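You operate a simulated robot arm through the tools that you are given. There is no shell and no other tool.

You run a simulated robot arm. Do the job below in one go: nothing can be reset, and whatever is moved stays where it is left.

JOB
Open the side door, give the grease pump five strokes, then shut and latch the door. Where these are worked on the way, their far stop is far enough and under half their travel is too little: side door.

The check looks at the end state, three seconds after you hand in, the way a careful person would. Anything else that was tipped, shoved, dropped, spilled or broken makes it a failure.

ROBOT AND FRAMES
A 6-joint arm with a two-finger parallel gripper, fixed in place. Base frame: the origin is at the foot of the arm, x ahead of it, y to its left, z up. Lengths are in mm, angles in degrees, forces in N, time in s.
Its first joint turns from -166.0 to 166.0 degrees. Payload 3.43 kg.
The tool frame sits at the grasp point between the pads (the TCP): z along the fingers, y along the line on which they close. The tips reach 34 mm beyond it. Largest opening 128 mm; finger width 24, thickness 12; the body of the gripper, 48 by 130 mm, starts 96 mm behind the TCP.
Orientation is told as [roll, pitch, yaw] about the base's x, y, z axes, in that order, counted from this pose: with the fingers straight down and closing along the base's y, the tool's x points along the base's -x, its y along +y and its z along -z.

CONTROLS
- The arm moves only by the tool step_arm. Its argument "plan" is a list of rows, each an object of numbers (a shift or turn left out is 0, a gripper value left out holds the last): "x", "y", "z": the shift along the base's x, y, z in cm; "rx", "ry", "rz": the turn, a rotation vector about the base's x, y, z in degrees; "hand": the closure in counts, from 0 (fully open) to 255 (shut). In form: [{"x": .., "y": .., "z": .., "rx": .., "ry": .., "rz": .., "hand": ..}, ...]. A call has 1 to 20 rows; each row is the pose to reach, as a shift and turn from the pose commanded when the call began. Each row takes 0.2 s and may step no farther than 50 mm and 8.6 degrees from the row before; otherwise, or with a gripper value out of range, the whole call is refused. A pose out of reach is approached as far as the arm can. The call stops where the force on the tool passes 80 N (or 10 N more than at its start, if that is more) or the arm is blocked; 0.2 s more then pass. The fingers move at their own pace (about 153 mm/s each) and stop on an object; they squeeze with about 34 N. The grip force told is the motor's: it shows also when the fingers shut on nothing. Time passes only in rows, and 0.2 s behind the last, so rows that repeat a pose let the fingers close. It gives the time, the measured TCP pose, the force on the tool (base axes), the opening and the grip force at its end, in the units of the frame above (readings bear some noise), with the torque about the TCP (base axes, N m) and any sound that the robot's microphone picked up.
- Cameras (640 x 400 px; columns grow to the right, rows downward): "scene" is fixed at [400.5, -649.8, 1290.6]; the picture's right is [-0.40, 0.92, 0.00], its down [0.85, 0.37, -0.38] and it looks along [-0.35, -0.15, -0.92] (base axes); focal length 214 px, centre (320, 200). "wrist" rides on the gripper at [76, -11, -160] in the tool frame; the picture's right is [0.15, 0.99, 0.00], its down [-0.88, 0.13, -0.46] and it looks along [-0.45, 0.07, 0.89] (tool axes); focal length 234 px, centre (320, 200). There is no depth. A picture from a camera that has moved, and an enlarged one, comes with that camera's place and axes in the base frame and with its lens.
- capture(camera): a new picture of that camera. No time passes.
- inspect(camera, box): a new picture of the part [left, top, right, bottom] of that camera's present view, enlarged. No time passes.
- close_job(): hands the job in; it is judged then, once.

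Nothing tells you positions but the pictures and the camera data. Unless the task says otherwise, let go and move clear before handing in.

The tools are called after ">>>" as a command line: name --argument value ..., lists and objects as JSON in quotes. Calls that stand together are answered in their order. step_arm: Moves the arm, as the interface text tells. Its arguments: {"type":"object","properties":{"plan":{"type":"array","items":{"type":"object","properties":{"x":{"type":"number"},"y":{"type":"number"},"z":{"type":"number"},"rx":{"type":"number"},"ry":{"type":"number"},"rz":{"type":"number"},"hand":{"type":"number"}}}}},"required":["plan"]} The other tools are called the same way: capture (camera) takes a picture; inspect (camera, box) takes an enlarged picture of a part of a camera's view; close_job () hands the job in.

At the start:

```text
time: 0.0
tool_pos: [-87.8, -665.9, 941.2]
tool_rot: [0.0, 0.1, 0.0]
wrist_force: [-0.7, -1.4, -0.3]
wrist_torque: [0.0, -0.07, -0.01]
gripper_width: 128.2
grip_force: 0.1
```

scene: 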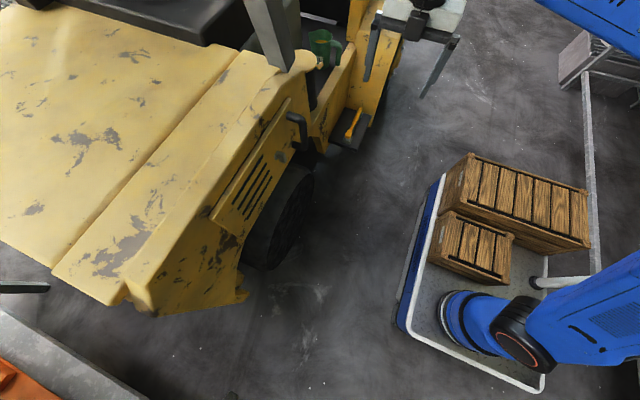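
wrist: 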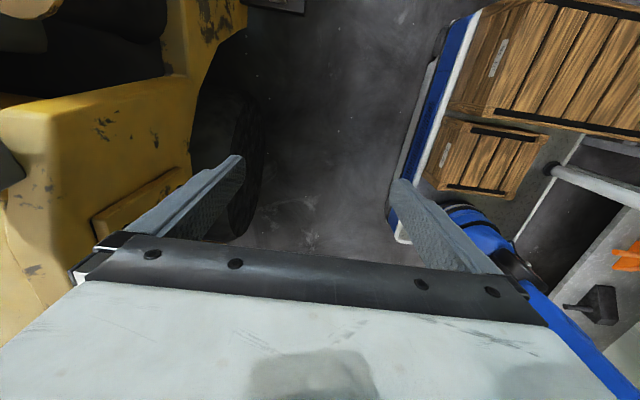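

I see a yellow vehicle with a slotted side panel (probably the side door, with a dark handle) and a step with a yellow lever nearby. I'll look more closely before moving.

>>> inspect --camera "scene" --box '[190, 60, 350, 280]'

>>> inspect --camera "scene" --box '[240, 0, 480, 160]'

>>> inspect --camera "wrist" --box '[0, 0, 320, 280]'

```text
1.82 times, centred on (270, 170) of scene
camera zoom: at [400.5, -649.8, 1290.6], right [-0.4, 0.92, 0.0], down [0.85, 0.37, -0.38], along [-0.35, -0.15, -0.92], focal length 390 px, centre (411, 254)
```

zoom: 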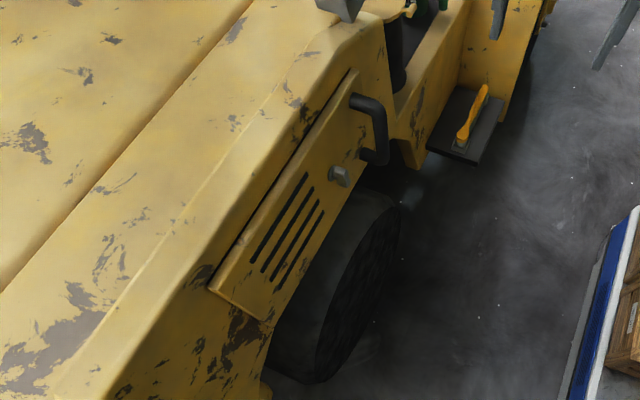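

```text
2.50 times, centred on (360, 80) of scene
camera zoom: at [400.5, -649.8, 1290.6], right [-0.4, 0.92, 0.0], down [0.85, 0.37, -0.38], along [-0.35, -0.15, -0.92], focal length 536 px, centre (220, 500)
```

zoom: 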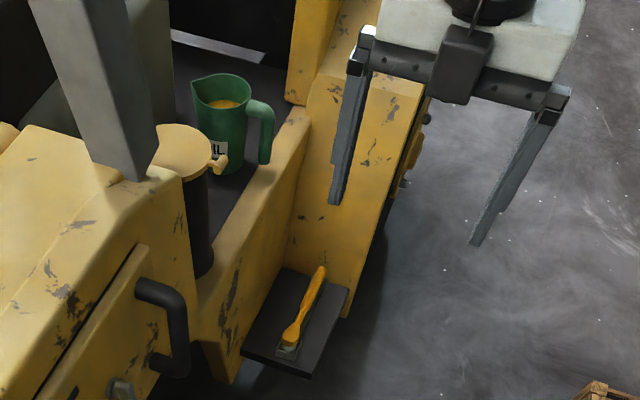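

```text
1.43 times, centred on (160, 140) of wrist
camera zoom: at [-162.5, -676.3, 1100.8], right [-0.15, 0.99, 0.0], down [0.88, 0.13, 0.46], along [0.45, 0.07, -0.89], focal length 334 px, centre (549, 286)
```

zoom: 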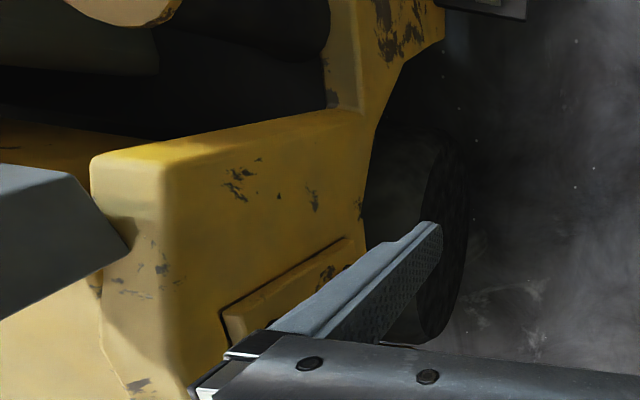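

The vehicle's side (facing +y) seems to lie near y≈-880, with a louvered door, a vertical handle at its rear edge and a grey latch knob. I'll back off and turn the tool to face the vehicle so the wrist camera can look at it squarely.

>>> step_arm --plan '[{"x": 1.92, "y": 1.44, "z": -0.4, "rx": -4.619, "ry": 4.619, "rz": 4.619}, {"x": 3.84, "y": 2.88, "z": -0.8, "rx": -9.238, "ry": 9.238, "rz": 9.238}, {"x": 5.76, "y": 4.32, "z": -1.2, "rx": -13.857, "ry": 13.857, "rz": 13.857}, {"x": 7.68, "y": 5.76, "z": -1.6, "rx": -18.476, "ry": 18.476, "rz": 18.476}, {"x": 9.6, "y": 7.2, "z": -2.0, "rx": -23.095, "ry": 23.095, "rz": 23.095}, {"x": 11.52, "y": 8.64, "z": -2.4, "rx": -27.714, "ry": 27.714, "rz": 27.714}, {"x": 13.44, "y": 10.08, "z": -2.8, "rx": -32.333, "ry": 32.333, "rz": 32.333}, {"x": 15.36, "y": 11.52, "z": -3.2, "rx": -36.952, "ry": 36.952, "rz": 36.952}, {"x": 17.28, "y": 12.96, "z": -3.6, "rx": -41.571, "ry": 41.571, "rz": 41.571}, {"x": 19.2, "y": 14.4, "z": -4.0, "rx": -46.19, "ry": 46.19, "rz": 46.19}, {"x": 21.12, "y": 15.84, "z": -4.4, "rx": -50.809, "ry": 50.809, "rz": 50.809}, {"x": 23.04, "y": 17.28, "z": -4.8, "rx": -55.428, "ry": 55.428, "rz": 55.428}, {"x": 24.96, "y": 18.72, "z": -5.2, "rx": -60.047, "ry": 60.047, "rz": 60.047}, {"x": 26.88, "y": 20.16, "z": -5.6, "rx": -64.666, "ry": 64.666, "rz": 64.666}, {"x": 28.8, "y": 21.6, "z": -6.0, "rx": -69.285, "ry": 69.285, "rz": 69.285}]'

>>> capture --camera "wrist"

>>> capture --camera "scene"

```text
time: 3.2
tool_pos: [182.3, -479.2, 953.2]
tool_rot: [38.2, 89.9, 128.3]
wrist_force: [0.2, 0.4, -0.3]
wrist_torque: [-0.04, -0.02, -0.02]
gripper_width: 128.0
grip_force: 0.1
out of reach, approached as far as the arm can: row 11, 12, 13, 14, 15
```

```text
taken
camera wrist: at [193.5, -320.4, 1028.7], right [-0.99, 0.0, 0.15], down [-0.13, 0.46, -0.88], along [-0.06, -0.89, -0.45], focal length 234 px, centre (320, 200)
```

wrist: 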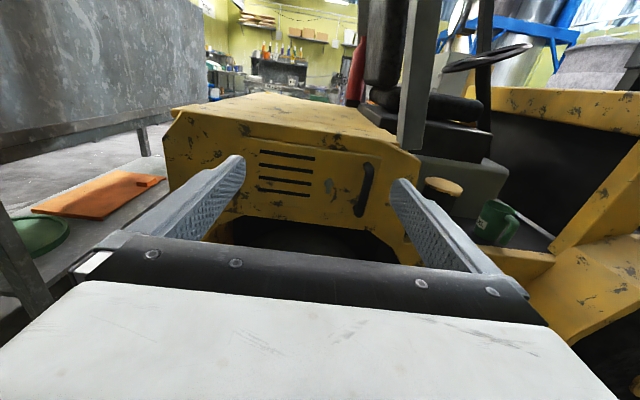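

```text
taken
```

scene: 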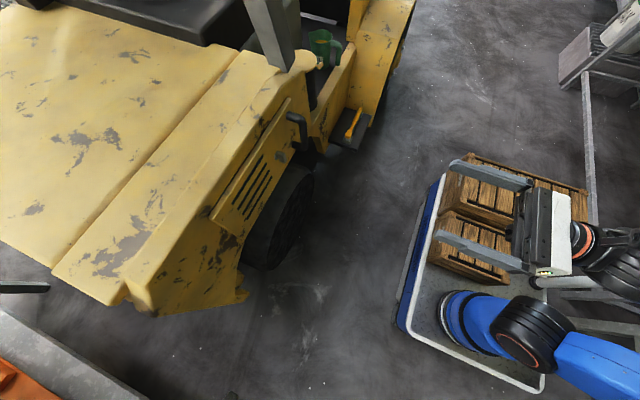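

The door is clearly visible: louvers, a turn-latch knob, and a vertical bar handle at its rear edge. I'll zoom in on it.

>>> inspect --camera "wrist" --box '[220, 110, 440, 250]'

>>> inspect --camera "wrist" --box '[400, 60, 640, 260]'

```text
2.86 times, centred on (330, 180) of wrist
camera zoom: at [193.5, -320.4, 1028.7], right [-0.99, 0.0, 0.15], down [-0.13, 0.46, -0.88], along [-0.06, -0.89, -0.45], focal length 669 px, centre (291, 257)
```

zoom: 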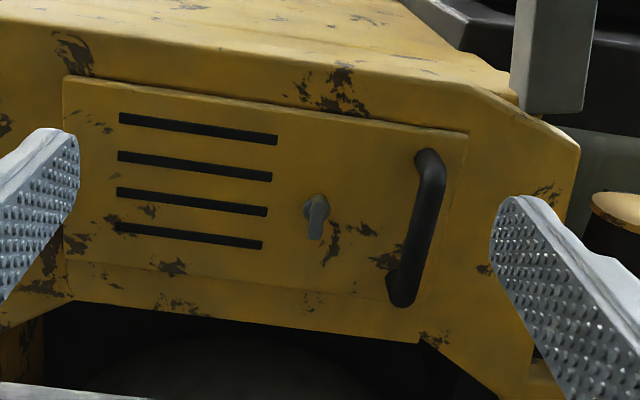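

```text
2.00 times, centred on (520, 160) of wrist
camera zoom: at [193.5, -320.4, 1028.7], right [-0.99, 0.0, 0.15], down [-0.13, 0.46, -0.88], along [-0.06, -0.89, -0.45], focal length 468 px, centre (-80, 280)
```

zoom: 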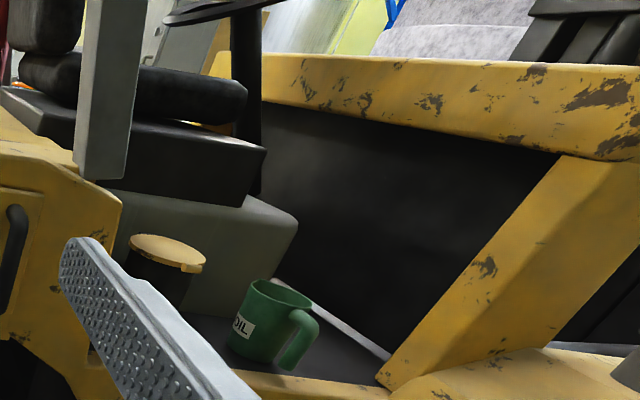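

I triangulate the handle bar at about x=52, y=-855, z=740–866, the knob at about (141,-876,803), and the door panel at y≈-900 spanning x≈15–370. I'll move closer to see the knob and latch in detail.

>>> step_arm --plan '[{"y": -4.5}, {"y": -9.0}, {"x": -2.5, "y": -13.0}, {"x": -5.0, "y": -17.0}, {"x": -6.0, "y": -20.0}]'

>>> capture --camera "wrist"

>>> capture --camera "scene"

```text
time: 4.4
tool_pos: [123.9, -680.7, 954.8]
tool_rot: [118.0, 89.9, -152.0]
wrist_force: [-0.2, 0.4, 0.3]
wrist_torque: [0.02, 0.01, 0.01]
gripper_width: 127.9
grip_force: 0.2
```

```text
taken
camera wrist: at [135.6, -519.8, 1029.4], right [-0.99, 0.0, 0.15], down [-0.13, 0.46, -0.88], along [-0.07, -0.89, -0.45], focal length 234 px, centre (320, 200)
```

wrist: 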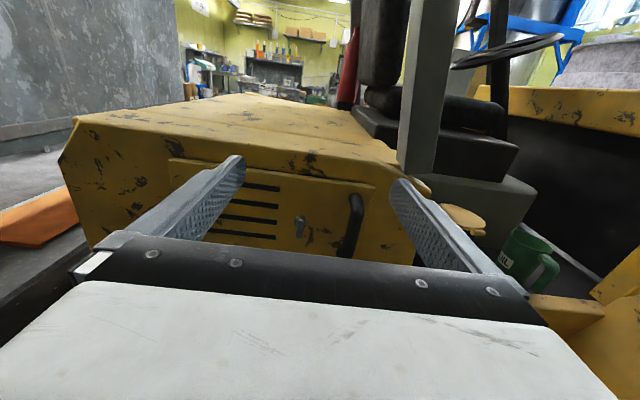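

```text
taken
```

scene: 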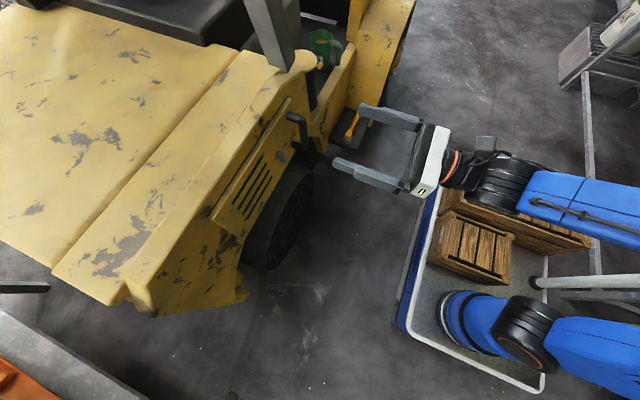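

The shift worked from the reached pose, and TCP is at (124,-681,955). I'll lower it so that the camera looks at the knob squarely.

>>> step_arm --plan '[{"z": -3.0}, {"z": -6.0}, {"z": -9.0}, {"z": -12.0}, {"z": -15.0}]'

>>> capture --camera "wrist"

>>> inspect --camera "wrist" --box '[230, 60, 430, 220]'

```text
time: 5.6
tool_pos: [123.8, -678.1, 804.7]
tool_rot: [77.5, 89.9, 167.7]
wrist_force: [-0.2, -0.8, 0.5]
wrist_torque: [0.01, -0.05, -0.02]
gripper_width: 128.1
grip_force: 0.0
```

```text
taken
camera wrist: at [135.0, -519.4, 879.2], right [-0.99, 0.0, 0.15], down [-0.13, 0.46, -0.88], along [-0.07, -0.89, -0.45], focal length 234 px, centre (320, 200)
```

wrist: 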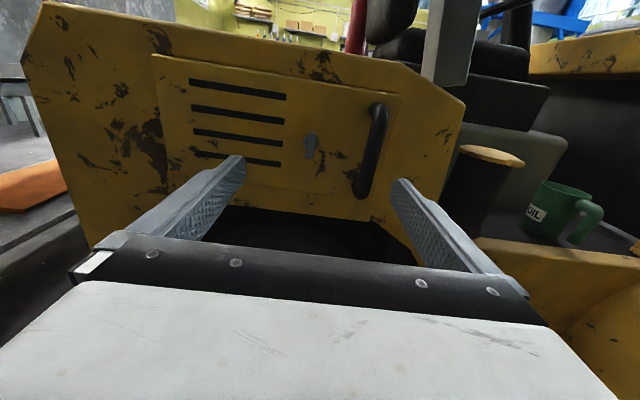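

```text
2.50 times, centred on (330, 140) of wrist
camera zoom: at [135.0, -519.4, 879.2], right [-0.99, 0.0, 0.15], down [-0.13, 0.46, -0.88], along [-0.07, -0.89, -0.45], focal length 585 px, centre (295, 350)
```

zoom: 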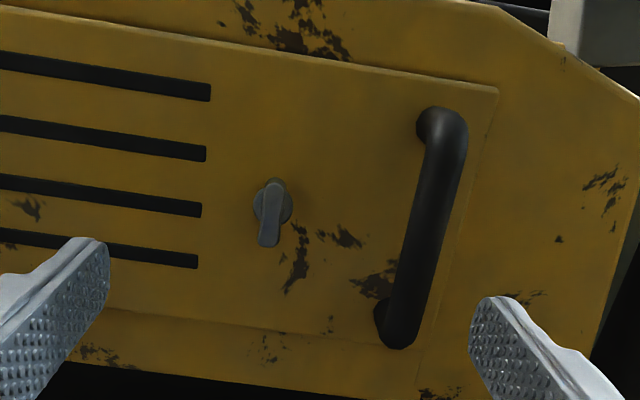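

The latch knob has a wing lever pointing straight down at about x≈136 (hub z≈797, tip z≈771). I'll move closer for precise measurement before gripping it.

>>> step_arm --plan '[{"x": 0.6, "y": -2.5, "z": -1.5}, {"x": 1.3, "y": -5.0, "z": -3.0}, {"x": 1.3, "y": -8.0, "z": -4.0}]'

>>> capture --camera "wrist"

>>> inspect --camera "wrist" --box '[260, 40, 420, 140]'

>>> inspect --camera "scene" --box '[240, 90, 360, 165]'

```text
time: 6.4
tool_pos: [135.9, -760.4, 764.8]
tool_rot: [114.2, 89.9, -155.7]
wrist_force: [-0.4, 1.2, -0.3]
wrist_torque: [0.0, 0.02, 0.0]
gripper_width: 127.7
grip_force: 0.2
```

```text
taken
camera wrist: at [148.0, -599.5, 839.8], right [-0.99, 0.0, 0.15], down [-0.13, 0.46, -0.88], along [-0.07, -0.89, -0.45], focal length 234 px, centre (320, 200)
```

wrist: 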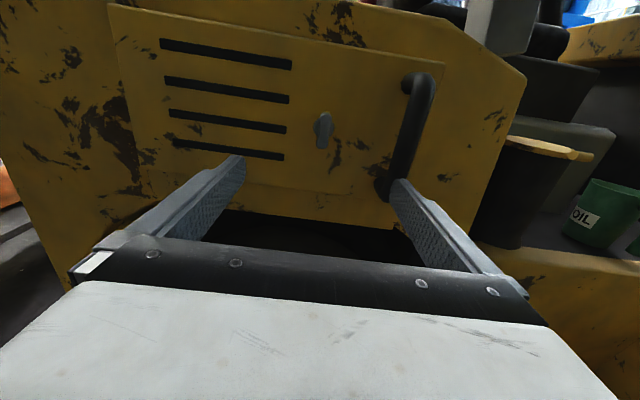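

```text
4.00 times, centred on (340, 90) of wrist
camera zoom: at [148.0, -599.5, 839.8], right [-0.99, 0.0, 0.15], down [-0.13, 0.46, -0.88], along [-0.07, -0.89, -0.45], focal length 937 px, centre (240, 640)
```

zoom: 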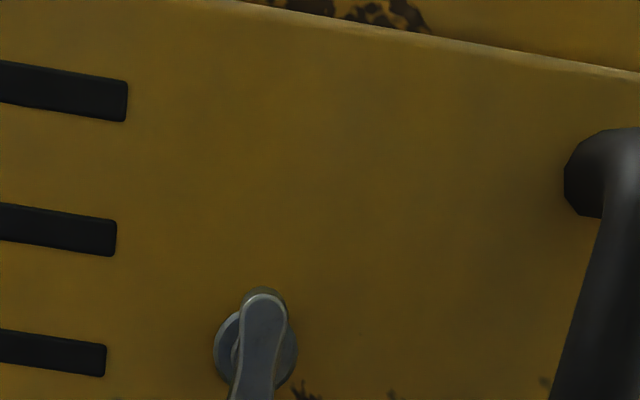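

```text
5.33 times, centred on (300, 128) of scene
camera zoom: at [400.5, -649.8, 1290.6], right [-0.4, 0.92, 0.0], down [0.85, 0.37, -0.38], along [-0.35, -0.15, -0.92], focal length 1144 px, centre (427, 587)
```

zoom: 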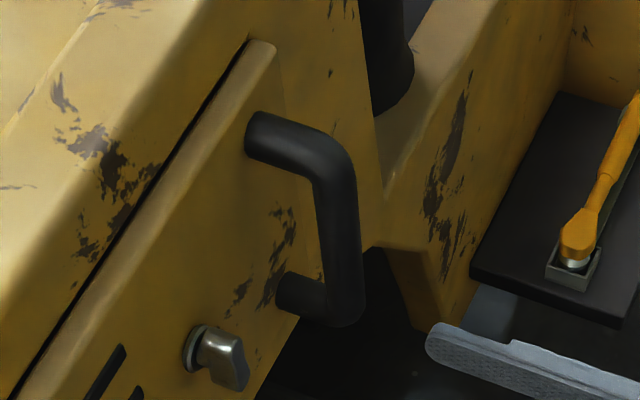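

The wing knob is symmetric about its hub at roughly (135, z=789), sticking out about 30 mm (y≈-897 to -867). I'll part-close the fingers to clear the handle, move up level with it, and approach.

>>> step_arm --plan '[{"x": -0.09, "z": 1.2, "hand": 140}, {"x": -0.09, "z": 2.4, "hand": 140}, {"x": -0.09, "y": -3.0, "z": 2.4, "hand": 140}, {"x": -0.09, "y": -6.0, "z": 2.4, "hand": 140}, {"x": -0.09, "y": -8.0, "z": 2.4, "hand": 140}]'

>>> capture --camera "wrist"

>>> inspect --camera "scene" --box '[220, 100, 340, 200]'

```text
time: 7.6
tool_pos: [133.2, -839.5, 788.9]
tool_rot: [129.3, 89.9, -140.6]
wrist_force: [0.8, -0.2, 0.4]
wrist_torque: [-0.03, 0.01, 0.03]
gripper_width: 57.8
grip_force: 0.1
```

```text
taken
camera wrist: at [146.8, -680.4, 864.0], right [-0.99, 0.0, 0.15], down [-0.13, 0.46, -0.88], along [-0.07, -0.89, -0.45], focal length 234 px, centre (320, 200)
```

wrist: 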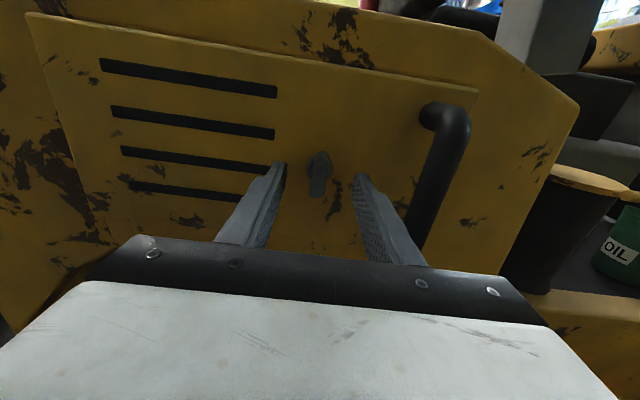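

```text
4.00 times, centred on (280, 150) of scene
camera zoom: at [400.5, -649.8, 1290.6], right [-0.4, 0.92, 0.0], down [0.85, 0.37, -0.38], along [-0.35, -0.15, -0.92], focal length 858 px, centre (480, 400)
```

zoom: 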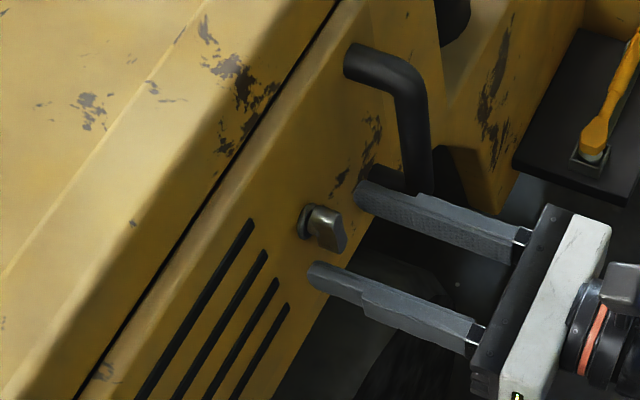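

Fingers straddle the knob well but only just overlap it. I'll go 9 mm deeper and close on the wing.

>>> step_arm --plan '[{"x": 0.15, "y": -0.5}, {"x": 0.15, "y": -0.9}, {"x": 0.15, "y": -0.9, "hand": 255}, {"x": 0.15, "y": -0.9, "hand": 255}, {"x": 0.15, "y": -0.9, "hand": 255}]'

>>> inspect --camera "wrist" --box '[220, 100, 420, 260]'

>>> inspect --camera "scene" --box '[220, 100, 340, 200]'

```text
time: 8.8
tool_pos: [135.1, -849.4, 789.1]
tool_rot: [-23.1, 90.0, 66.9]
wrist_force: [-13.4, -5.3, -0.3]
wrist_torque: [0.31, -0.01, -0.32]
gripper_width: 15.9
grip_force: 45.1
```

```text
2.50 times, centred on (320, 180) of wrist
camera zoom: at [147.4, -689.3, 863.6], right [-0.99, 0.0, 0.15], down [-0.13, 0.46, -0.88], along [-0.07, -0.89, -0.45], focal length 585 px, centre (320, 250)
```

zoom: 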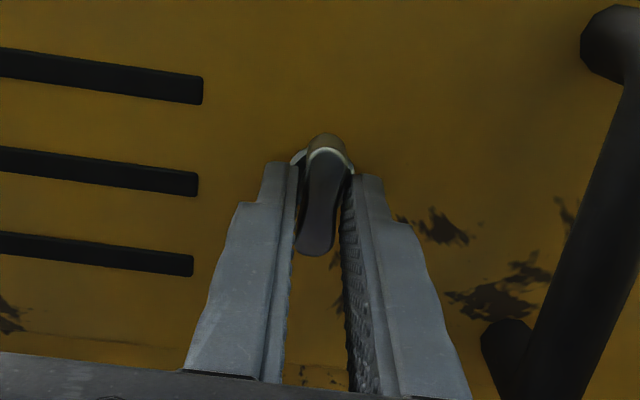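

```text
4.00 times, centred on (280, 150) of scene
camera zoom: at [400.5, -649.8, 1290.6], right [-0.4, 0.92, 0.0], down [0.85, 0.37, -0.38], along [-0.35, -0.15, -0.92], focal length 858 px, centre (480, 400)
```

zoom: 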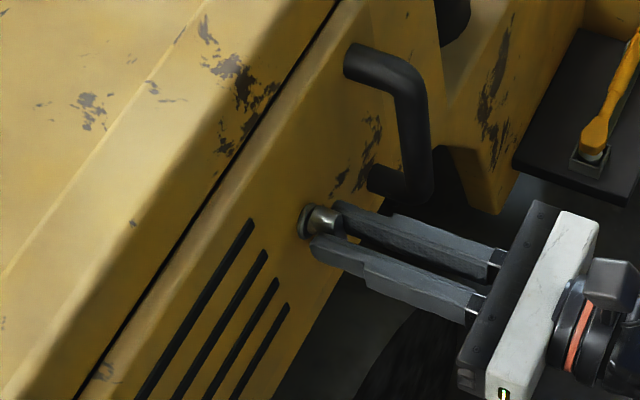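

The wing is gripped (15.9 mm). Now I'll test-turn it slightly about its axis and read the torque.

>>> step_arm --plan '[{"x": -0.1, "ry": 4}, {"x": -0.1, "ry": 8}, {"x": -0.1, "ry": 12}]'

>>> inspect --camera "wrist" --box '[220, 100, 420, 260]'

```text
time: 9.5
tool_pos: [134.4, -849.6, 790.8]
tool_rot: [80.4, 82.7, 172.7]
wrist_force: [44.8, -5.4, -4.8]
wrist_torque: [0.76, 0.02, 0.5]
gripper_width: 16.4
grip_force: 44.9
out of reach, approached as far as the arm can: row 2, 3
stopped in row 3: the force on the tool passed its limit at 88 N (the readings are from after the stop); the commanded pose is now the measured one
```

```text
2.50 times, centred on (320, 180) of wrist
camera zoom: at [149.2, -690.2, 866.2], right [-0.96, -0.04, 0.27], down [-0.26, 0.46, -0.85], along [-0.09, -0.88, -0.46], focal length 585 px, centre (320, 250)
```

zoom: 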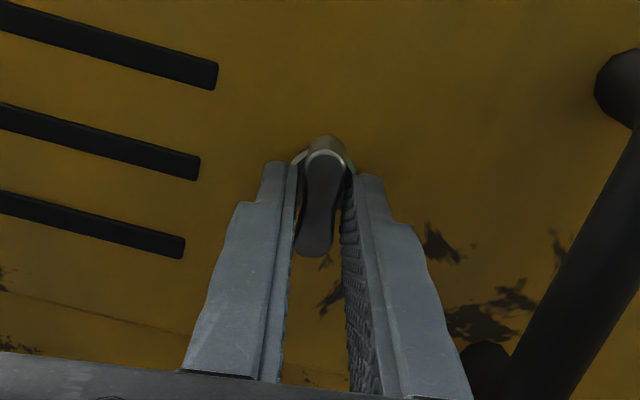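

The knob turned freely about 7° with the tool, but the arm's last joint seems to be near its limit in that direction. I'll turn it back and test the other direction.

>>> step_arm --plan '[{"z": -0.1, "ry": -4}, {"z": -0.15, "ry": -7.3}, {"z": -0.15, "ry": -10}, {"z": -0.15, "ry": -13}]'

>>> inspect --camera "wrist" --box '[220, 100, 420, 260]'

```text
time: 10.5
tool_pos: [134.0, -849.8, 788.2]
tool_rot: [-83.0, 84.2, 9.3]
wrist_force: [70.3, -9.0, -0.8]
wrist_torque: [0.21, 1.26, 1.09]
gripper_width: 18.0
grip_force: 44.9
```

```text
2.50 times, centred on (320, 180) of wrist
camera zoom: at [131.7, -690.2, 866.5], right [-1.0, -0.04, 0.05], down [-0.06, 0.46, -0.88], along [0.02, -0.88, -0.47], focal length 585 px, centre (320, 250)
```

zoom: 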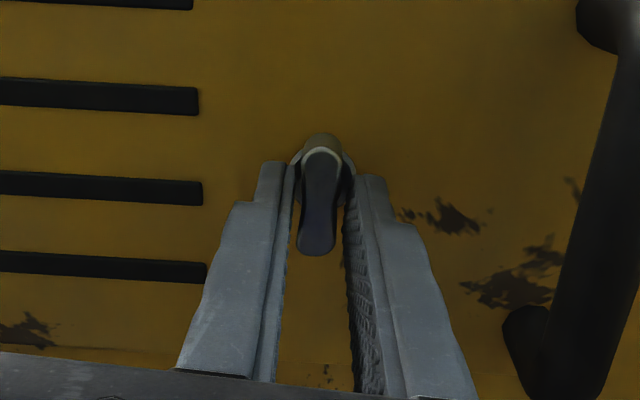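

The torque shows the knob is stopped in the −ry direction and free in +ry, so +ry unlatches it. I'll recentre the knob, release it, back off, and flip the tool 180° to get range in that direction.

>>> step_arm --plan '[{"x": 0.09, "z": 0.08, "ry": 3}, {"x": 0.09, "z": 0.08, "ry": 6}, {"x": 0.09, "z": 0.08, "ry": 6, "hand": 140}, {"x": 0.09, "z": 0.08, "ry": 6, "hand": 140}, {"x": 0.09, "z": 0.08, "y": 3, "ry": 6}, {"x": 0.09, "z": 0.08, "y": 6, "ry": 6}, {"x": 0.09, "z": 0.08, "y": 9, "ry": 6}]'

>>> capture --camera "wrist"

```text
time: 12.1
tool_pos: [130.9, -759.3, 791.1]
tool_rot: [2.0, 89.2, 93.8]
wrist_force: [-0.7, -0.2, -1.3]
wrist_torque: [0.03, 0.01, -0.02]
gripper_width: 57.6
grip_force: 0.0
```

```text
taken
camera wrist: at [137.1, -599.7, 868.8], right [-0.99, -0.04, 0.15], down [-0.15, 0.47, -0.87], along [-0.04, -0.88, -0.47], focal length 234 px, centre (320, 200)
```

wrist: 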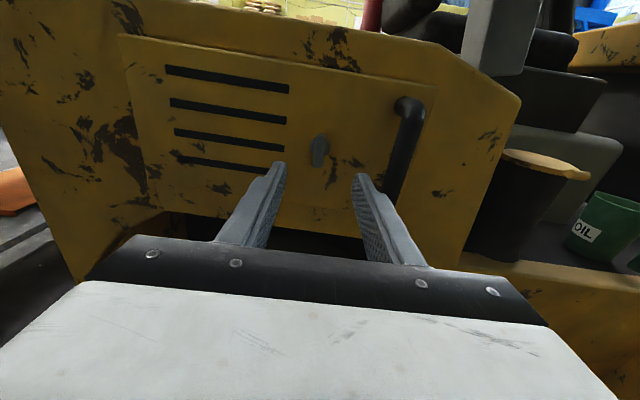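

The tool has yawed by about 1.8°, so I'll correct that first, then roll it −180° about the y axis.

>>> step_arm --plan '[{"x": 0.41, "y": 0.5, "rx": -0.8, "rz": -1.8}]'

>>> step_arm --plan '[{"ry": -8.5}, {"ry": -17}, {"ry": -25.5}, {"ry": -34}, {"ry": -42.5}, {"ry": -51}, {"ry": -59.5}, {"ry": -68}, {"ry": -76.5}, {"ry": -85}, {"ry": -93.5}, {"ry": -102}, {"ry": -110.5}, {"ry": -119}, {"ry": -127.5}, {"ry": -136}, {"ry": -144.5}, {"ry": -153}, {"ry": -161.5}, {"ry": -170}]'

>>> capture --camera "wrist"

```text
time: 12.5
tool_pos: [135.6, -754.8, 791.1]
tool_rot: [73.2, 90.0, 163.4]
wrist_force: [-0.1, 0.8, 0.0]
wrist_torque: [0.02, 0.03, 0.03]
gripper_width: 57.4
grip_force: 0.1
```

```text
time: 16.7
tool_pos: [136.0, -754.4, 790.4]
tool_rot: [-90.4, -80.2, 0.4]
wrist_force: [-0.7, -0.8, -0.8]
wrist_torque: [-0.01, 0.03, 0.01]
gripper_width: 57.7
grip_force: 0.1
```

```text
taken
camera wrist: at [111.7, -593.8, 716.7], right [0.95, 0.0, -0.31], down [0.28, 0.46, 0.84], along [0.14, -0.89, 0.43], focal length 234 px, centre (320, 200)
```

wrist: 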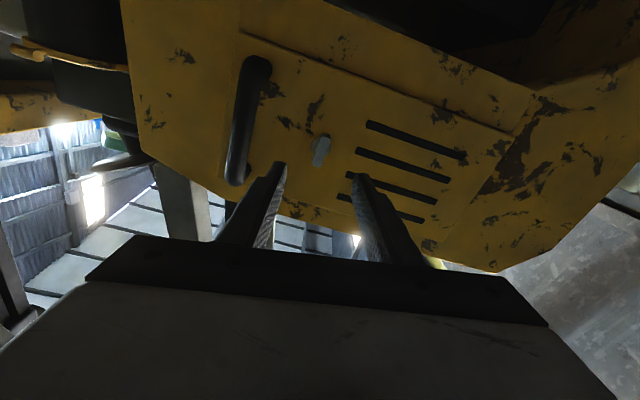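

The view is now upside-down as intended. I'll finish the flip, approach to the same grip position, and close on the wing.

>>> step_arm --plan '[{"x": -0.05, "ry": -5, "hand": 140}, {"x": -0.1, "z": -0.1, "ry": -10, "hand": 140}, {"x": -0.1, "y": -3, "z": -0.1, "ry": -10}, {"x": -0.1, "y": -6, "z": -0.1, "ry": -10}, {"x": -0.1, "y": -8.5, "z": -0.1, "ry": -10}, {"x": -0.1, "y": -9.5, "z": -0.1, "ry": -10}, {"x": -0.1, "y": -9.5, "z": -0.1, "ry": -10, "hand": 255}, {"x": -0.1, "y": -9.5, "z": -0.1, "ry": -10, "hand": 255}, {"x": -0.1, "y": -9.5, "z": -0.1, "ry": -10, "hand": 255}]'

>>> capture --camera "wrist"

```text
time: 18.7
tool_pos: [135.7, -848.3, 789.1]
tool_rot: [-115.6, -90.0, 25.6]
wrist_force: [10.8, -4.9, 0.2]
wrist_torque: [0.48, 0.0, 0.42]
gripper_width: 15.7
grip_force: 45.2
```

```text
taken
camera wrist: at [124.9, -689.2, 712.9], right [0.99, 0.0, -0.15], down [0.13, 0.46, 0.88], along [0.07, -0.89, 0.45], focal length 234 px, centre (320, 200)
```

wrist: 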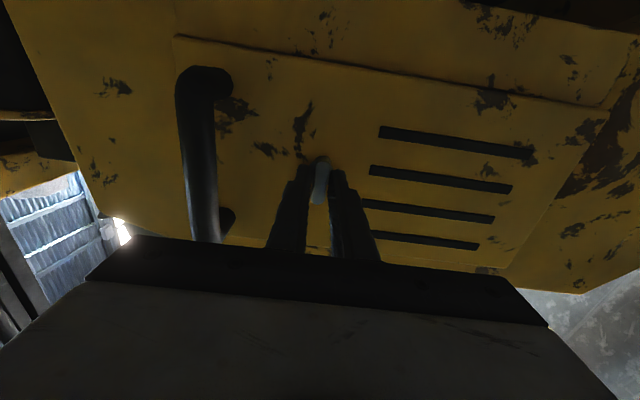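

Gripped again, nicely centred. Now I'll turn it in +ry, watching force and torque.

>>> step_arm --plan '[{"ry": 6}, {"ry": 12}, {"ry": 18}, {"ry": 24}, {"ry": 30}]'

>>> capture --camera "wrist"

```text
time: 19.9
tool_pos: [135.8, -849.3, 789.1]
tool_rot: [-90.3, -59.7, 0.4]
wrist_force: [25.4, -16.4, 4.6]
wrist_torque: [0.54, 0.03, 0.34]
gripper_width: 15.9
grip_force: 45.0
```

```text
taken
camera wrist: at [87.9, -689.3, 728.5], right [0.78, 0.0, -0.62], down [0.56, 0.46, 0.69], along [0.28, -0.89, 0.36], focal length 234 px, centre (320, 200)
```

wrist: 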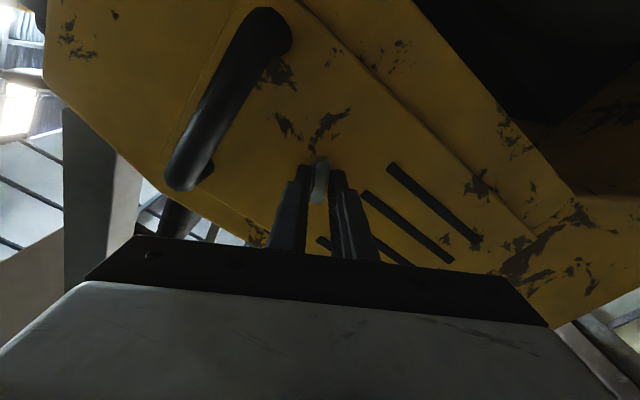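

It turns freely. Continuing towards 90°.

>>> step_arm --plan '[{"x": 0.02, "ry": 7}, {"x": 0.03, "ry": 14}, {"x": 0.03, "ry": 21}, {"x": 0.03, "ry": 28}, {"x": 0.03, "ry": 35}, {"x": 0.03, "ry": 42}, {"x": 0.03, "ry": 49}, {"x": 0.03, "ry": 55}]'

>>> capture --camera "wrist"

```text
time: 21.7
tool_pos: [134.0, -848.2, 790.6]
tool_rot: [-90.1, -4.8, 0.1]
wrist_force: [23.2, 1.3, 10.0]
wrist_torque: [-0.21, 0.08, 1.32]
gripper_width: 15.8
grip_force: 45.4
```

```text
taken
camera wrist: at [58.7, -688.4, 793.5], right [-0.06, 0.0, -1.0], down [0.89, 0.46, -0.06], along [0.46, -0.89, -0.03], focal length 234 px, centre (320, 200)
```

wrist: 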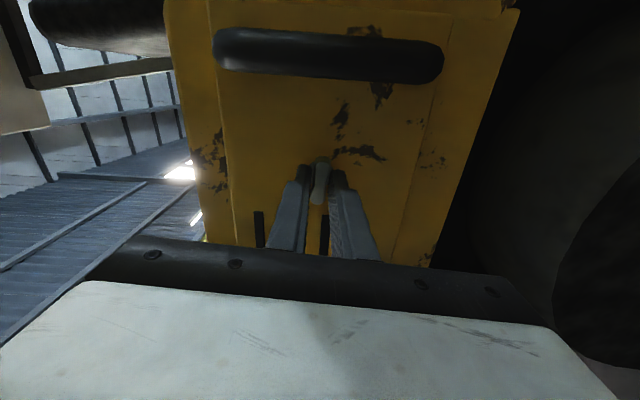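

Turned 85° with hardly any resistance. I'll go a bit further to feel for the stop.

>>> step_arm --plan '[{"ry": 3}, {"ry": 6}, {"ry": 9}]'

>>> inspect --camera "wrist" --box '[220, 100, 420, 260]'

```text
time: 22.5
tool_pos: [134.4, -849.4, 790.5]
tool_rot: [-90.2, 4.0, 0.0]
wrist_force: [20.1, -3.9, 12.0]
wrist_torque: [0.18, -1.23, 0.33]
gripper_width: 16.9
grip_force: 45.1
```

```text
2.50 times, centred on (320, 180) of wrist
camera zoom: at [60.0, -688.2, 805.3], right [-0.22, 0.0, -0.98], down [0.87, 0.46, -0.19], along [0.45, -0.89, -0.1], focal length 585 px, centre (320, 250)
```

zoom: 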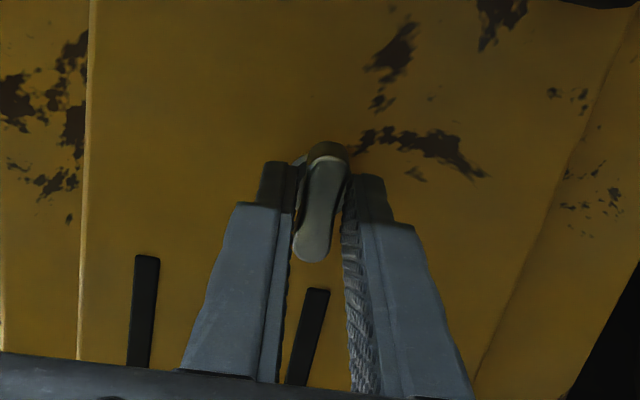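

The stop is at about 90°, so the latch is fully turned. I'll ease back, release it, back off, and roll the tool so the fingers close along x for the vertical handle.

>>> step_arm --plan '[{"ry": -4}, {"ry": -4, "hand": 140}, {"ry": -4, "hand": 140}, {"ry": -4, "y": 3}, {"ry": -4, "y": 6}, {"ry": -4, "y": 9}, {"ry": -12, "y": 10}, {"ry": -20, "y": 10}, {"ry": -28, "y": 10}, {"ry": -36, "y": 10}, {"ry": -44, "y": 10}, {"ry": -52, "y": 10}, {"ry": -60, "y": 10}, {"ry": -68, "y": 10}, {"ry": -76, "y": 10}, {"ry": -84, "y": 10}, {"ry": -90, "y": 10}, {"ry": -94, "y": 10}]'

>>> capture --camera "wrist"

>>> inspect --camera "scene" --box '[220, 90, 370, 200]'

```text
time: 26.3
tool_pos: [134.1, -748.8, 788.8]
tool_rot: [160.6, -89.8, 109.3]
wrist_force: [-0.6, 0.6, 0.7]
wrist_torque: [0.01, 0.02, 0.0]
gripper_width: 57.7
grip_force: 0.1
```

```text
taken
camera wrist: at [124.2, -588.6, 712.7], right [0.99, 0.0, -0.15], down [0.13, 0.46, 0.88], along [0.06, -0.89, 0.45], focal length 234 px, centre (320, 200)
```

wrist: 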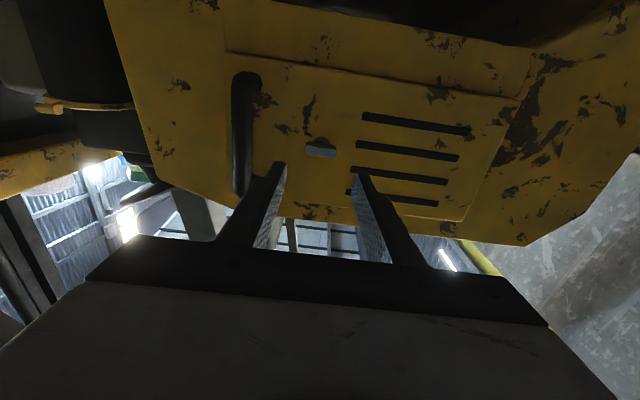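

```text
3.64 times, centred on (295, 145) of scene
camera zoom: at [400.5, -649.8, 1290.6], right [-0.4, 0.92, 0.0], down [0.85, 0.37, -0.38], along [-0.35, -0.15, -0.92], focal length 780 px, centre (411, 400)
```

zoom: 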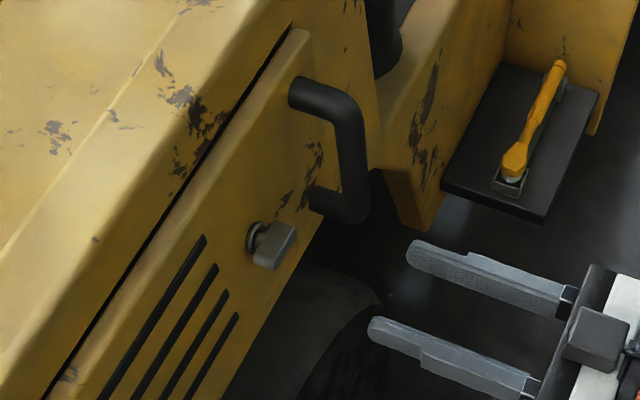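

The knob wing is now horizontal (unlatched). Next, I'll move to the handle bar (x≈49, y≈-853, z≈805) and grip it.

>>> step_arm --plan '[{"x": -4.2, "z": 0.8, "hand": 96}, {"x": -8.5, "z": 1.6, "hand": 96}, {"x": -8.5, "y": -3.5, "z": 1.6}, {"x": -8.5, "y": -6.5, "z": 1.6}]'

>>> capture --camera "wrist"

>>> inspect --camera "scene" --box '[220, 90, 370, 200]'

```text
time: 27.3
tool_pos: [49.9, -814.8, 805.2]
tool_rot: [-122.2, -89.9, 32.0]
wrist_force: [-0.5, 0.2, -0.5]
wrist_torque: [0.01, -0.01, 0.0]
gripper_width: 79.7
grip_force: 0.1
```

```text
taken
camera wrist: at [38.9, -653.9, 729.3], right [0.99, 0.0, -0.15], down [0.13, 0.46, 0.88], along [0.07, -0.89, 0.45], focal length 234 px, centre (320, 200)
```

wrist: 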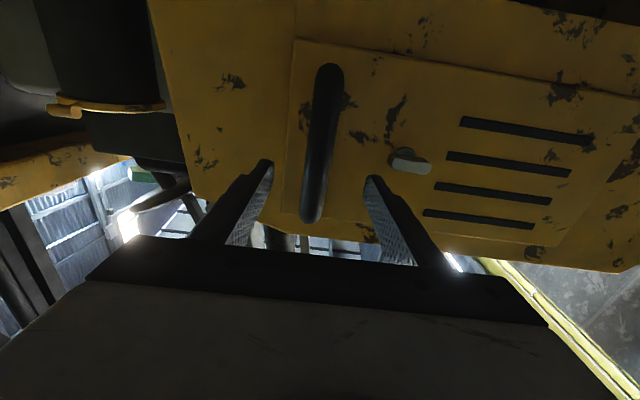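

```text
3.64 times, centred on (295, 145) of scene
camera zoom: at [400.5, -649.8, 1290.6], right [-0.4, 0.92, 0.0], down [0.85, 0.37, -0.38], along [-0.35, -0.15, -0.92], focal length 780 px, centre (411, 400)
```

zoom: 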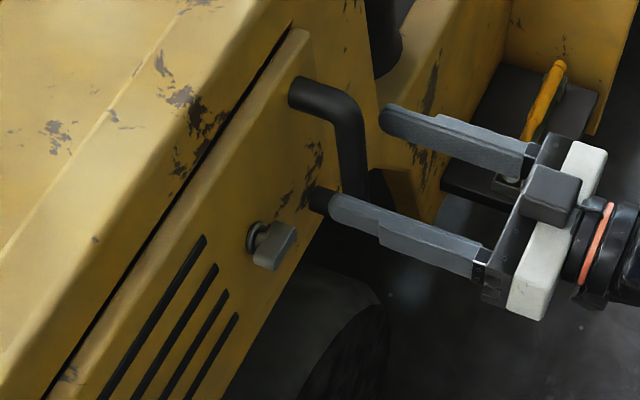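

The bar is centred between the fingers. I'll move in 28 mm and close.

>>> step_arm --plan '[{"y": -1.5}, {"y": -2.8}, {"y": -2.8, "hand": 255}, {"y": -2.8, "hand": 255}, {"y": -2.8, "hand": 255}]'

>>> inspect --camera "scene" --box '[220, 90, 370, 200]'

```text
time: 28.5
tool_pos: [46.0, -841.3, 805.3]
tool_rot: [122.3, -89.9, 147.3]
wrist_force: [-37.0, 5.5, -1.7]
wrist_torque: [0.09, 0.18, -0.66]
gripper_width: 22.7
grip_force: 44.9
```

```text
3.64 times, centred on (295, 145) of scene
camera zoom: at [400.5, -649.8, 1290.6], right [-0.4, 0.92, 0.0], down [0.85, 0.37, -0.38], along [-0.35, -0.15, -0.92], focal length 780 px, centre (411, 400)
```

zoom: 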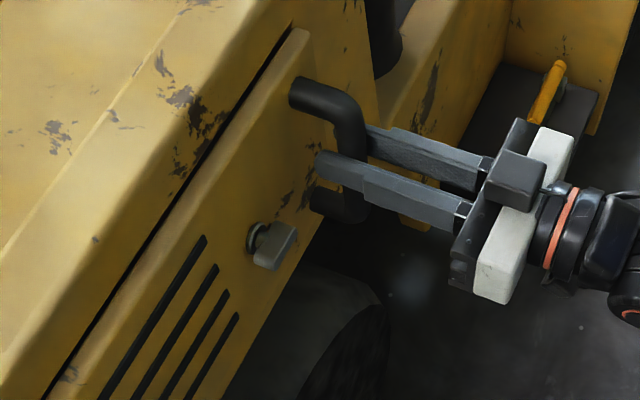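

The bar is gripped (22.7 mm wide, centred nearer x≈45.5). I'll now pull the door along an arc about a hinge at roughly (370,-898), slowly at first.

>>> step_arm --plan '[{"x": -0.4}, {"x": -0.21, "y": 1.12, "rz": -2}, {"x": 0.02, "y": 2.25, "rz": -4}, {"x": 0.31, "y": 3.36, "rz": -6}, {"x": 0.64, "y": 4.46, "rz": -8}]'

>>> capture --camera "wrist"

>>> inspect --camera "scene" --box '[200, 80, 380, 240]'

```text
time: 29.7
tool_pos: [56.6, -796.6, 805.4]
tool_rot: [-109.9, -89.8, 12.0]
wrist_force: [13.3, -4.1, -1.6]
wrist_torque: [0.21, -0.39, 0.42]
gripper_width: 22.7
grip_force: 44.6
```

```text
taken
camera wrist: at [69.0, -637.3, 728.9], right [0.98, -0.14, -0.15], down [0.19, 0.43, 0.88], along [-0.06, -0.89, 0.45], focal length 234 px, centre (320, 200)
```

wrist: 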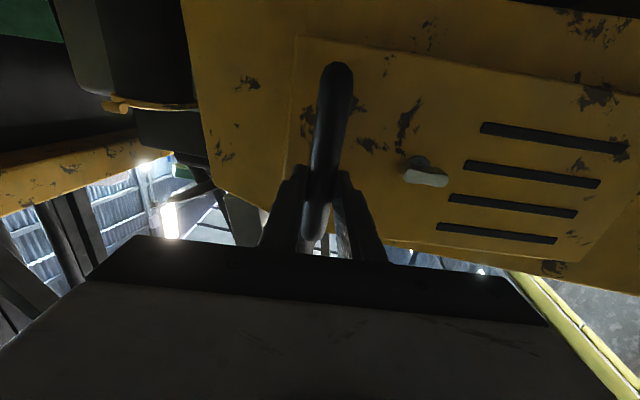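

```text
2.50 times, centred on (290, 160) of scene
camera zoom: at [400.5, -649.8, 1290.6], right [-0.4, 0.92, 0.0], down [0.85, 0.37, -0.38], along [-0.35, -0.15, -0.92], focal length 536 px, centre (395, 300)
```

zoom: 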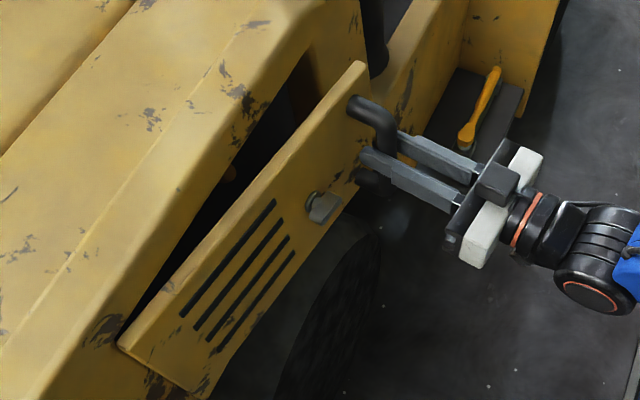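

The door swings out nicely. I'll continue the arc to about 40°.

>>> step_arm --plan '[{"x": 0.77, "y": 2.16, "rz": -4}, {"x": 1.69, "y": 4.26, "rz": -8}, {"x": 2.75, "y": 6.29, "rz": -12}, {"x": 3.96, "y": 8.24, "rz": -16}, {"x": 5.29, "y": 10.11, "rz": -20}, {"x": 6.75, "y": 11.87, "rz": -24}, {"x": 8.34, "y": 13.53, "rz": -28}, {"x": 10.04, "y": 15.08, "rz": -32}]'

>>> capture --camera "wrist"

>>> inspect --camera "scene" --box '[180, 60, 420, 240]'

```text
time: 30.9
tool_pos: [115.4, -697.0, 805.4]
tool_rot: [-100.8, -89.4, -17.4]
wrist_force: [31.9, -25.5, -3.4]
wrist_torque: [0.46, -1.06, 0.54]
gripper_width: 22.9
grip_force: 45.3
stopped in row 6: the force on the tool passed its limit at 87 N (the readings are from after the stop); the commanded pose is now the measured one
```

```text
taken
camera wrist: at [180.2, -549.1, 728.8], right [0.87, -0.47, -0.15], down [0.34, 0.34, 0.88], along [-0.36, -0.82, 0.45], focal length 234 px, centre (320, 200)
```

wrist: 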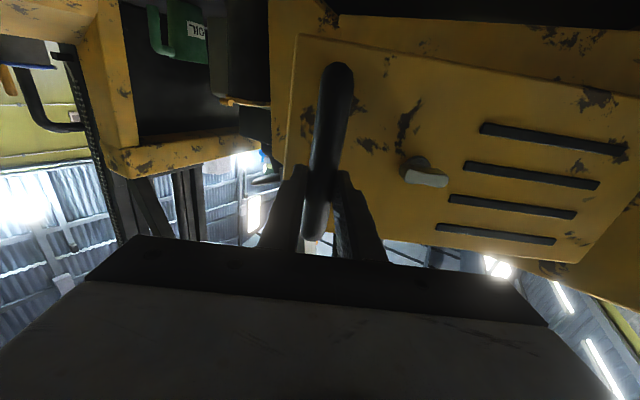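

```text
2.22 times, centred on (300, 150) of scene
camera zoom: at [400.5, -649.8, 1290.6], right [-0.4, 0.92, 0.0], down [0.85, 0.37, -0.38], along [-0.35, -0.15, -0.92], focal length 477 px, centre (364, 311)
```

zoom: 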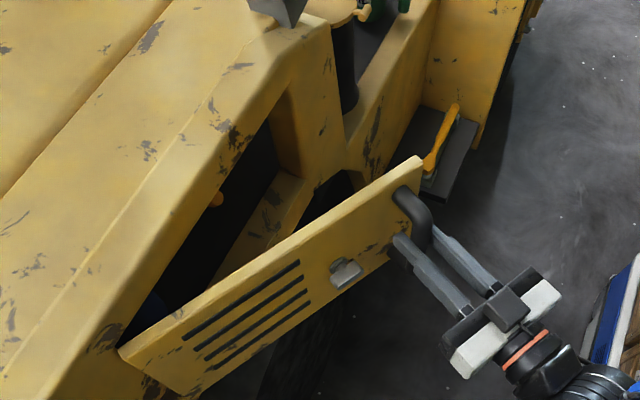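

My arc was slightly off; refitting the measured points puts the hinge at about (362,-908) with a radius of ~324. I'll continue with the corrected arc.

>>> step_arm --plan '[{"x": 1.62, "y": 1.54, "rz": -4}, {"x": 3.26, "y": 3.09, "rz": -8}, {"x": 5.0, "y": 4.53, "rz": -12}, {"x": 6.83, "y": 5.83, "rz": -16}, {"x": 8.76, "y": 7.01, "rz": -20}, {"x": 10.75, "y": 8.05, "rz": -24}]'

>>> capture --camera "wrist"

>>> inspect --camera "scene" --box '[180, 60, 420, 240]'

```text
time: 32.4
tool_pos: [219.1, -610.9, 803.7]
tool_rot: [-100.1, -89.5, -42.7]
wrist_force: [-21.9, 39.3, -30.5]
wrist_torque: [-0.58, -0.66, -0.36]
gripper_width: 22.5
grip_force: 45.4
```

```text
taken
camera wrist: at [340.1, -505.2, 728.8], right [0.6, -0.79, -0.15], down [0.45, 0.17, 0.88], along [-0.67, -0.59, 0.45], focal length 234 px, centre (320, 200)
```

wrist: 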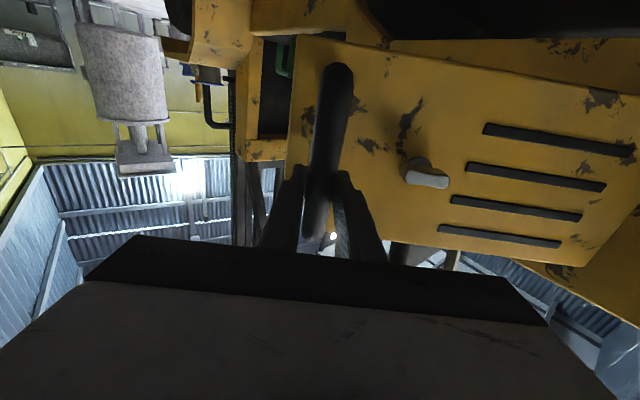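

```text
2.22 times, centred on (300, 150) of scene
camera zoom: at [400.5, -649.8, 1290.6], right [-0.4, 0.92, 0.0], down [0.85, 0.37, -0.38], along [-0.35, -0.15, -0.92], focal length 477 px, centre (364, 311)
```

zoom: 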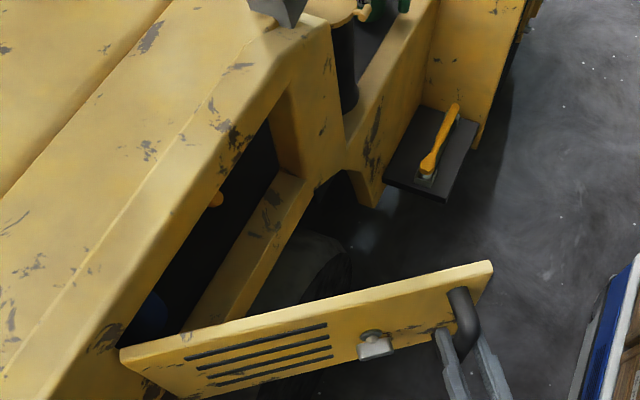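

The door is around 52° open. I'll re-centre the radius (hinge nearer (368,-900)) and continue towards 70°.

>>> step_arm --plan '[{"x": 0.0, "y": 0.8, "rz": -1}, {"x": 1.38, "y": 1.71, "rz": -4}, {"x": 3.51, "y": 2.55, "rz": -8}, {"x": 5.69, "y": 3.24, "rz": -12}, {"x": 7.91, "y": 3.78, "rz": -16}]'

>>> inspect --camera "scene" --box '[180, 60, 420, 240]'

```text
time: 33.2
tool_pos: [261.0, -593.5, 804.4]
tool_rot: [-88.7, -89.8, -61.0]
wrist_force: [20.3, -50.0, -18.2]
wrist_torque: [0.57, -1.31, 0.78]
gripper_width: 22.9
grip_force: 44.7
stopped in row 4: the force on the tool passed its limit at 88 N (the readings are from after the stop); the commanded pose is now the measured one
```

```text
2.22 times, centred on (300, 150) of scene
camera zoom: at [400.5, -649.8, 1290.6], right [-0.4, 0.92, 0.0], down [0.85, 0.37, -0.38], along [-0.35, -0.15, -0.92], focal length 477 px, centre (364, 311)
```

zoom: 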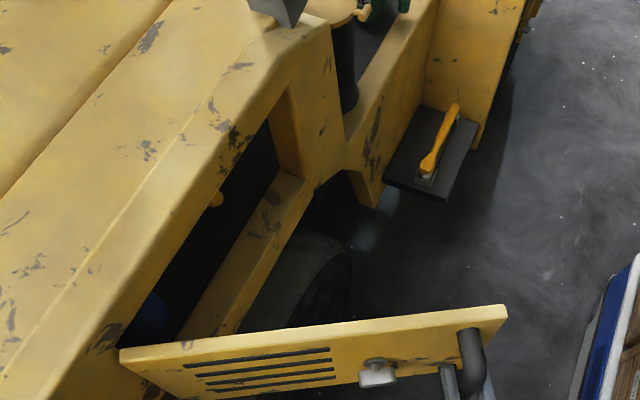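

The radius from (362,-908) is about 327. I'll continue on that.

>>> step_arm --plan '[{"x": 0.1, "y": -0.35}, {"x": 2.19, "y": 0.2, "rz": -3.8}, {"x": 4.42, "y": 0.67, "rz": -7.8}, {"x": 6.68, "y": 1.0, "rz": -11.8}, {"x": 8.96, "y": 1.15, "rz": -15.8}]'

>>> capture --camera "scene"

```text
time: 34.5
tool_pos: [345.2, -576.5, 808.0]
tool_rot: [-115.9, -89.6, -50.3]
wrist_force: [-3.4, 36.1, -4.2]
wrist_torque: [-0.7, 0.08, -0.58]
gripper_width: 22.7
grip_force: 45.1
stopped in row 5: the force on the tool passed its limit at 86 N (the readings are from after the stop); the commanded pose is now the measured one
```

```text
taken
```

scene: 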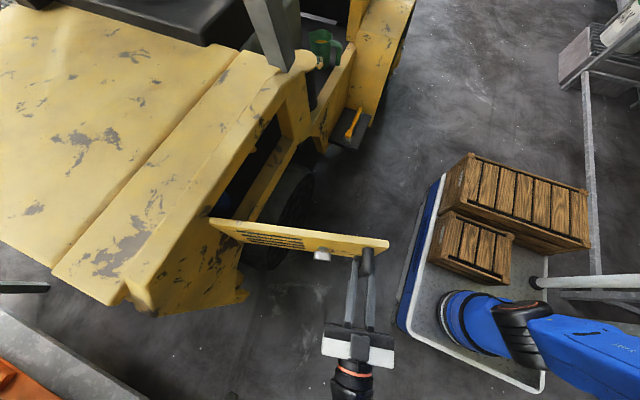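

The door is at about 76°. I'll nudge it a little further for clearance.

>>> step_arm --plan '[{"y": 0.3}, {"x": 1.15, "y": 0.3, "rz": -2}, {"x": 2.31, "y": 0.28, "rz": -4}, {"x": 3.45, "y": 0.22, "rz": -6}, {"x": 4.59, "y": 0.15, "rz": -8}]'

>>> inspect --camera "scene" --box '[180, 60, 420, 290]'

```text
time: 35.6
tool_pos: [391.0, -574.8, 808.1]
tool_rot: [-124.5, -89.5, -49.6]
wrist_force: [-0.2, 7.4, 9.4]
wrist_torque: [-0.51, 0.14, 0.06]
gripper_width: 22.6
grip_force: 45.5
```

```text
1.74 times, centred on (300, 175) of scene
camera zoom: at [400.5, -649.8, 1290.6], right [-0.4, 0.92, 0.0], down [0.85, 0.37, -0.38], along [-0.35, -0.15, -0.92], focal length 373 px, centre (355, 244)
```

zoom: 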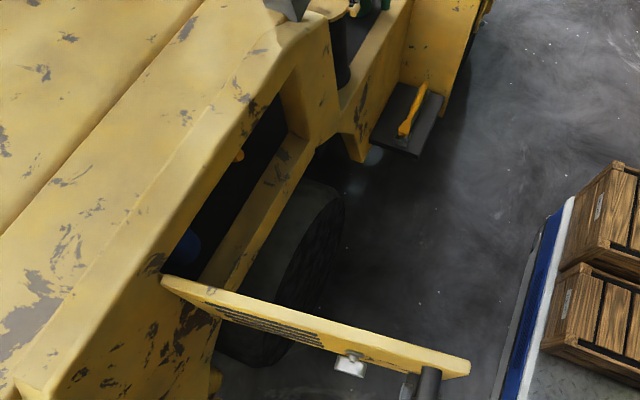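

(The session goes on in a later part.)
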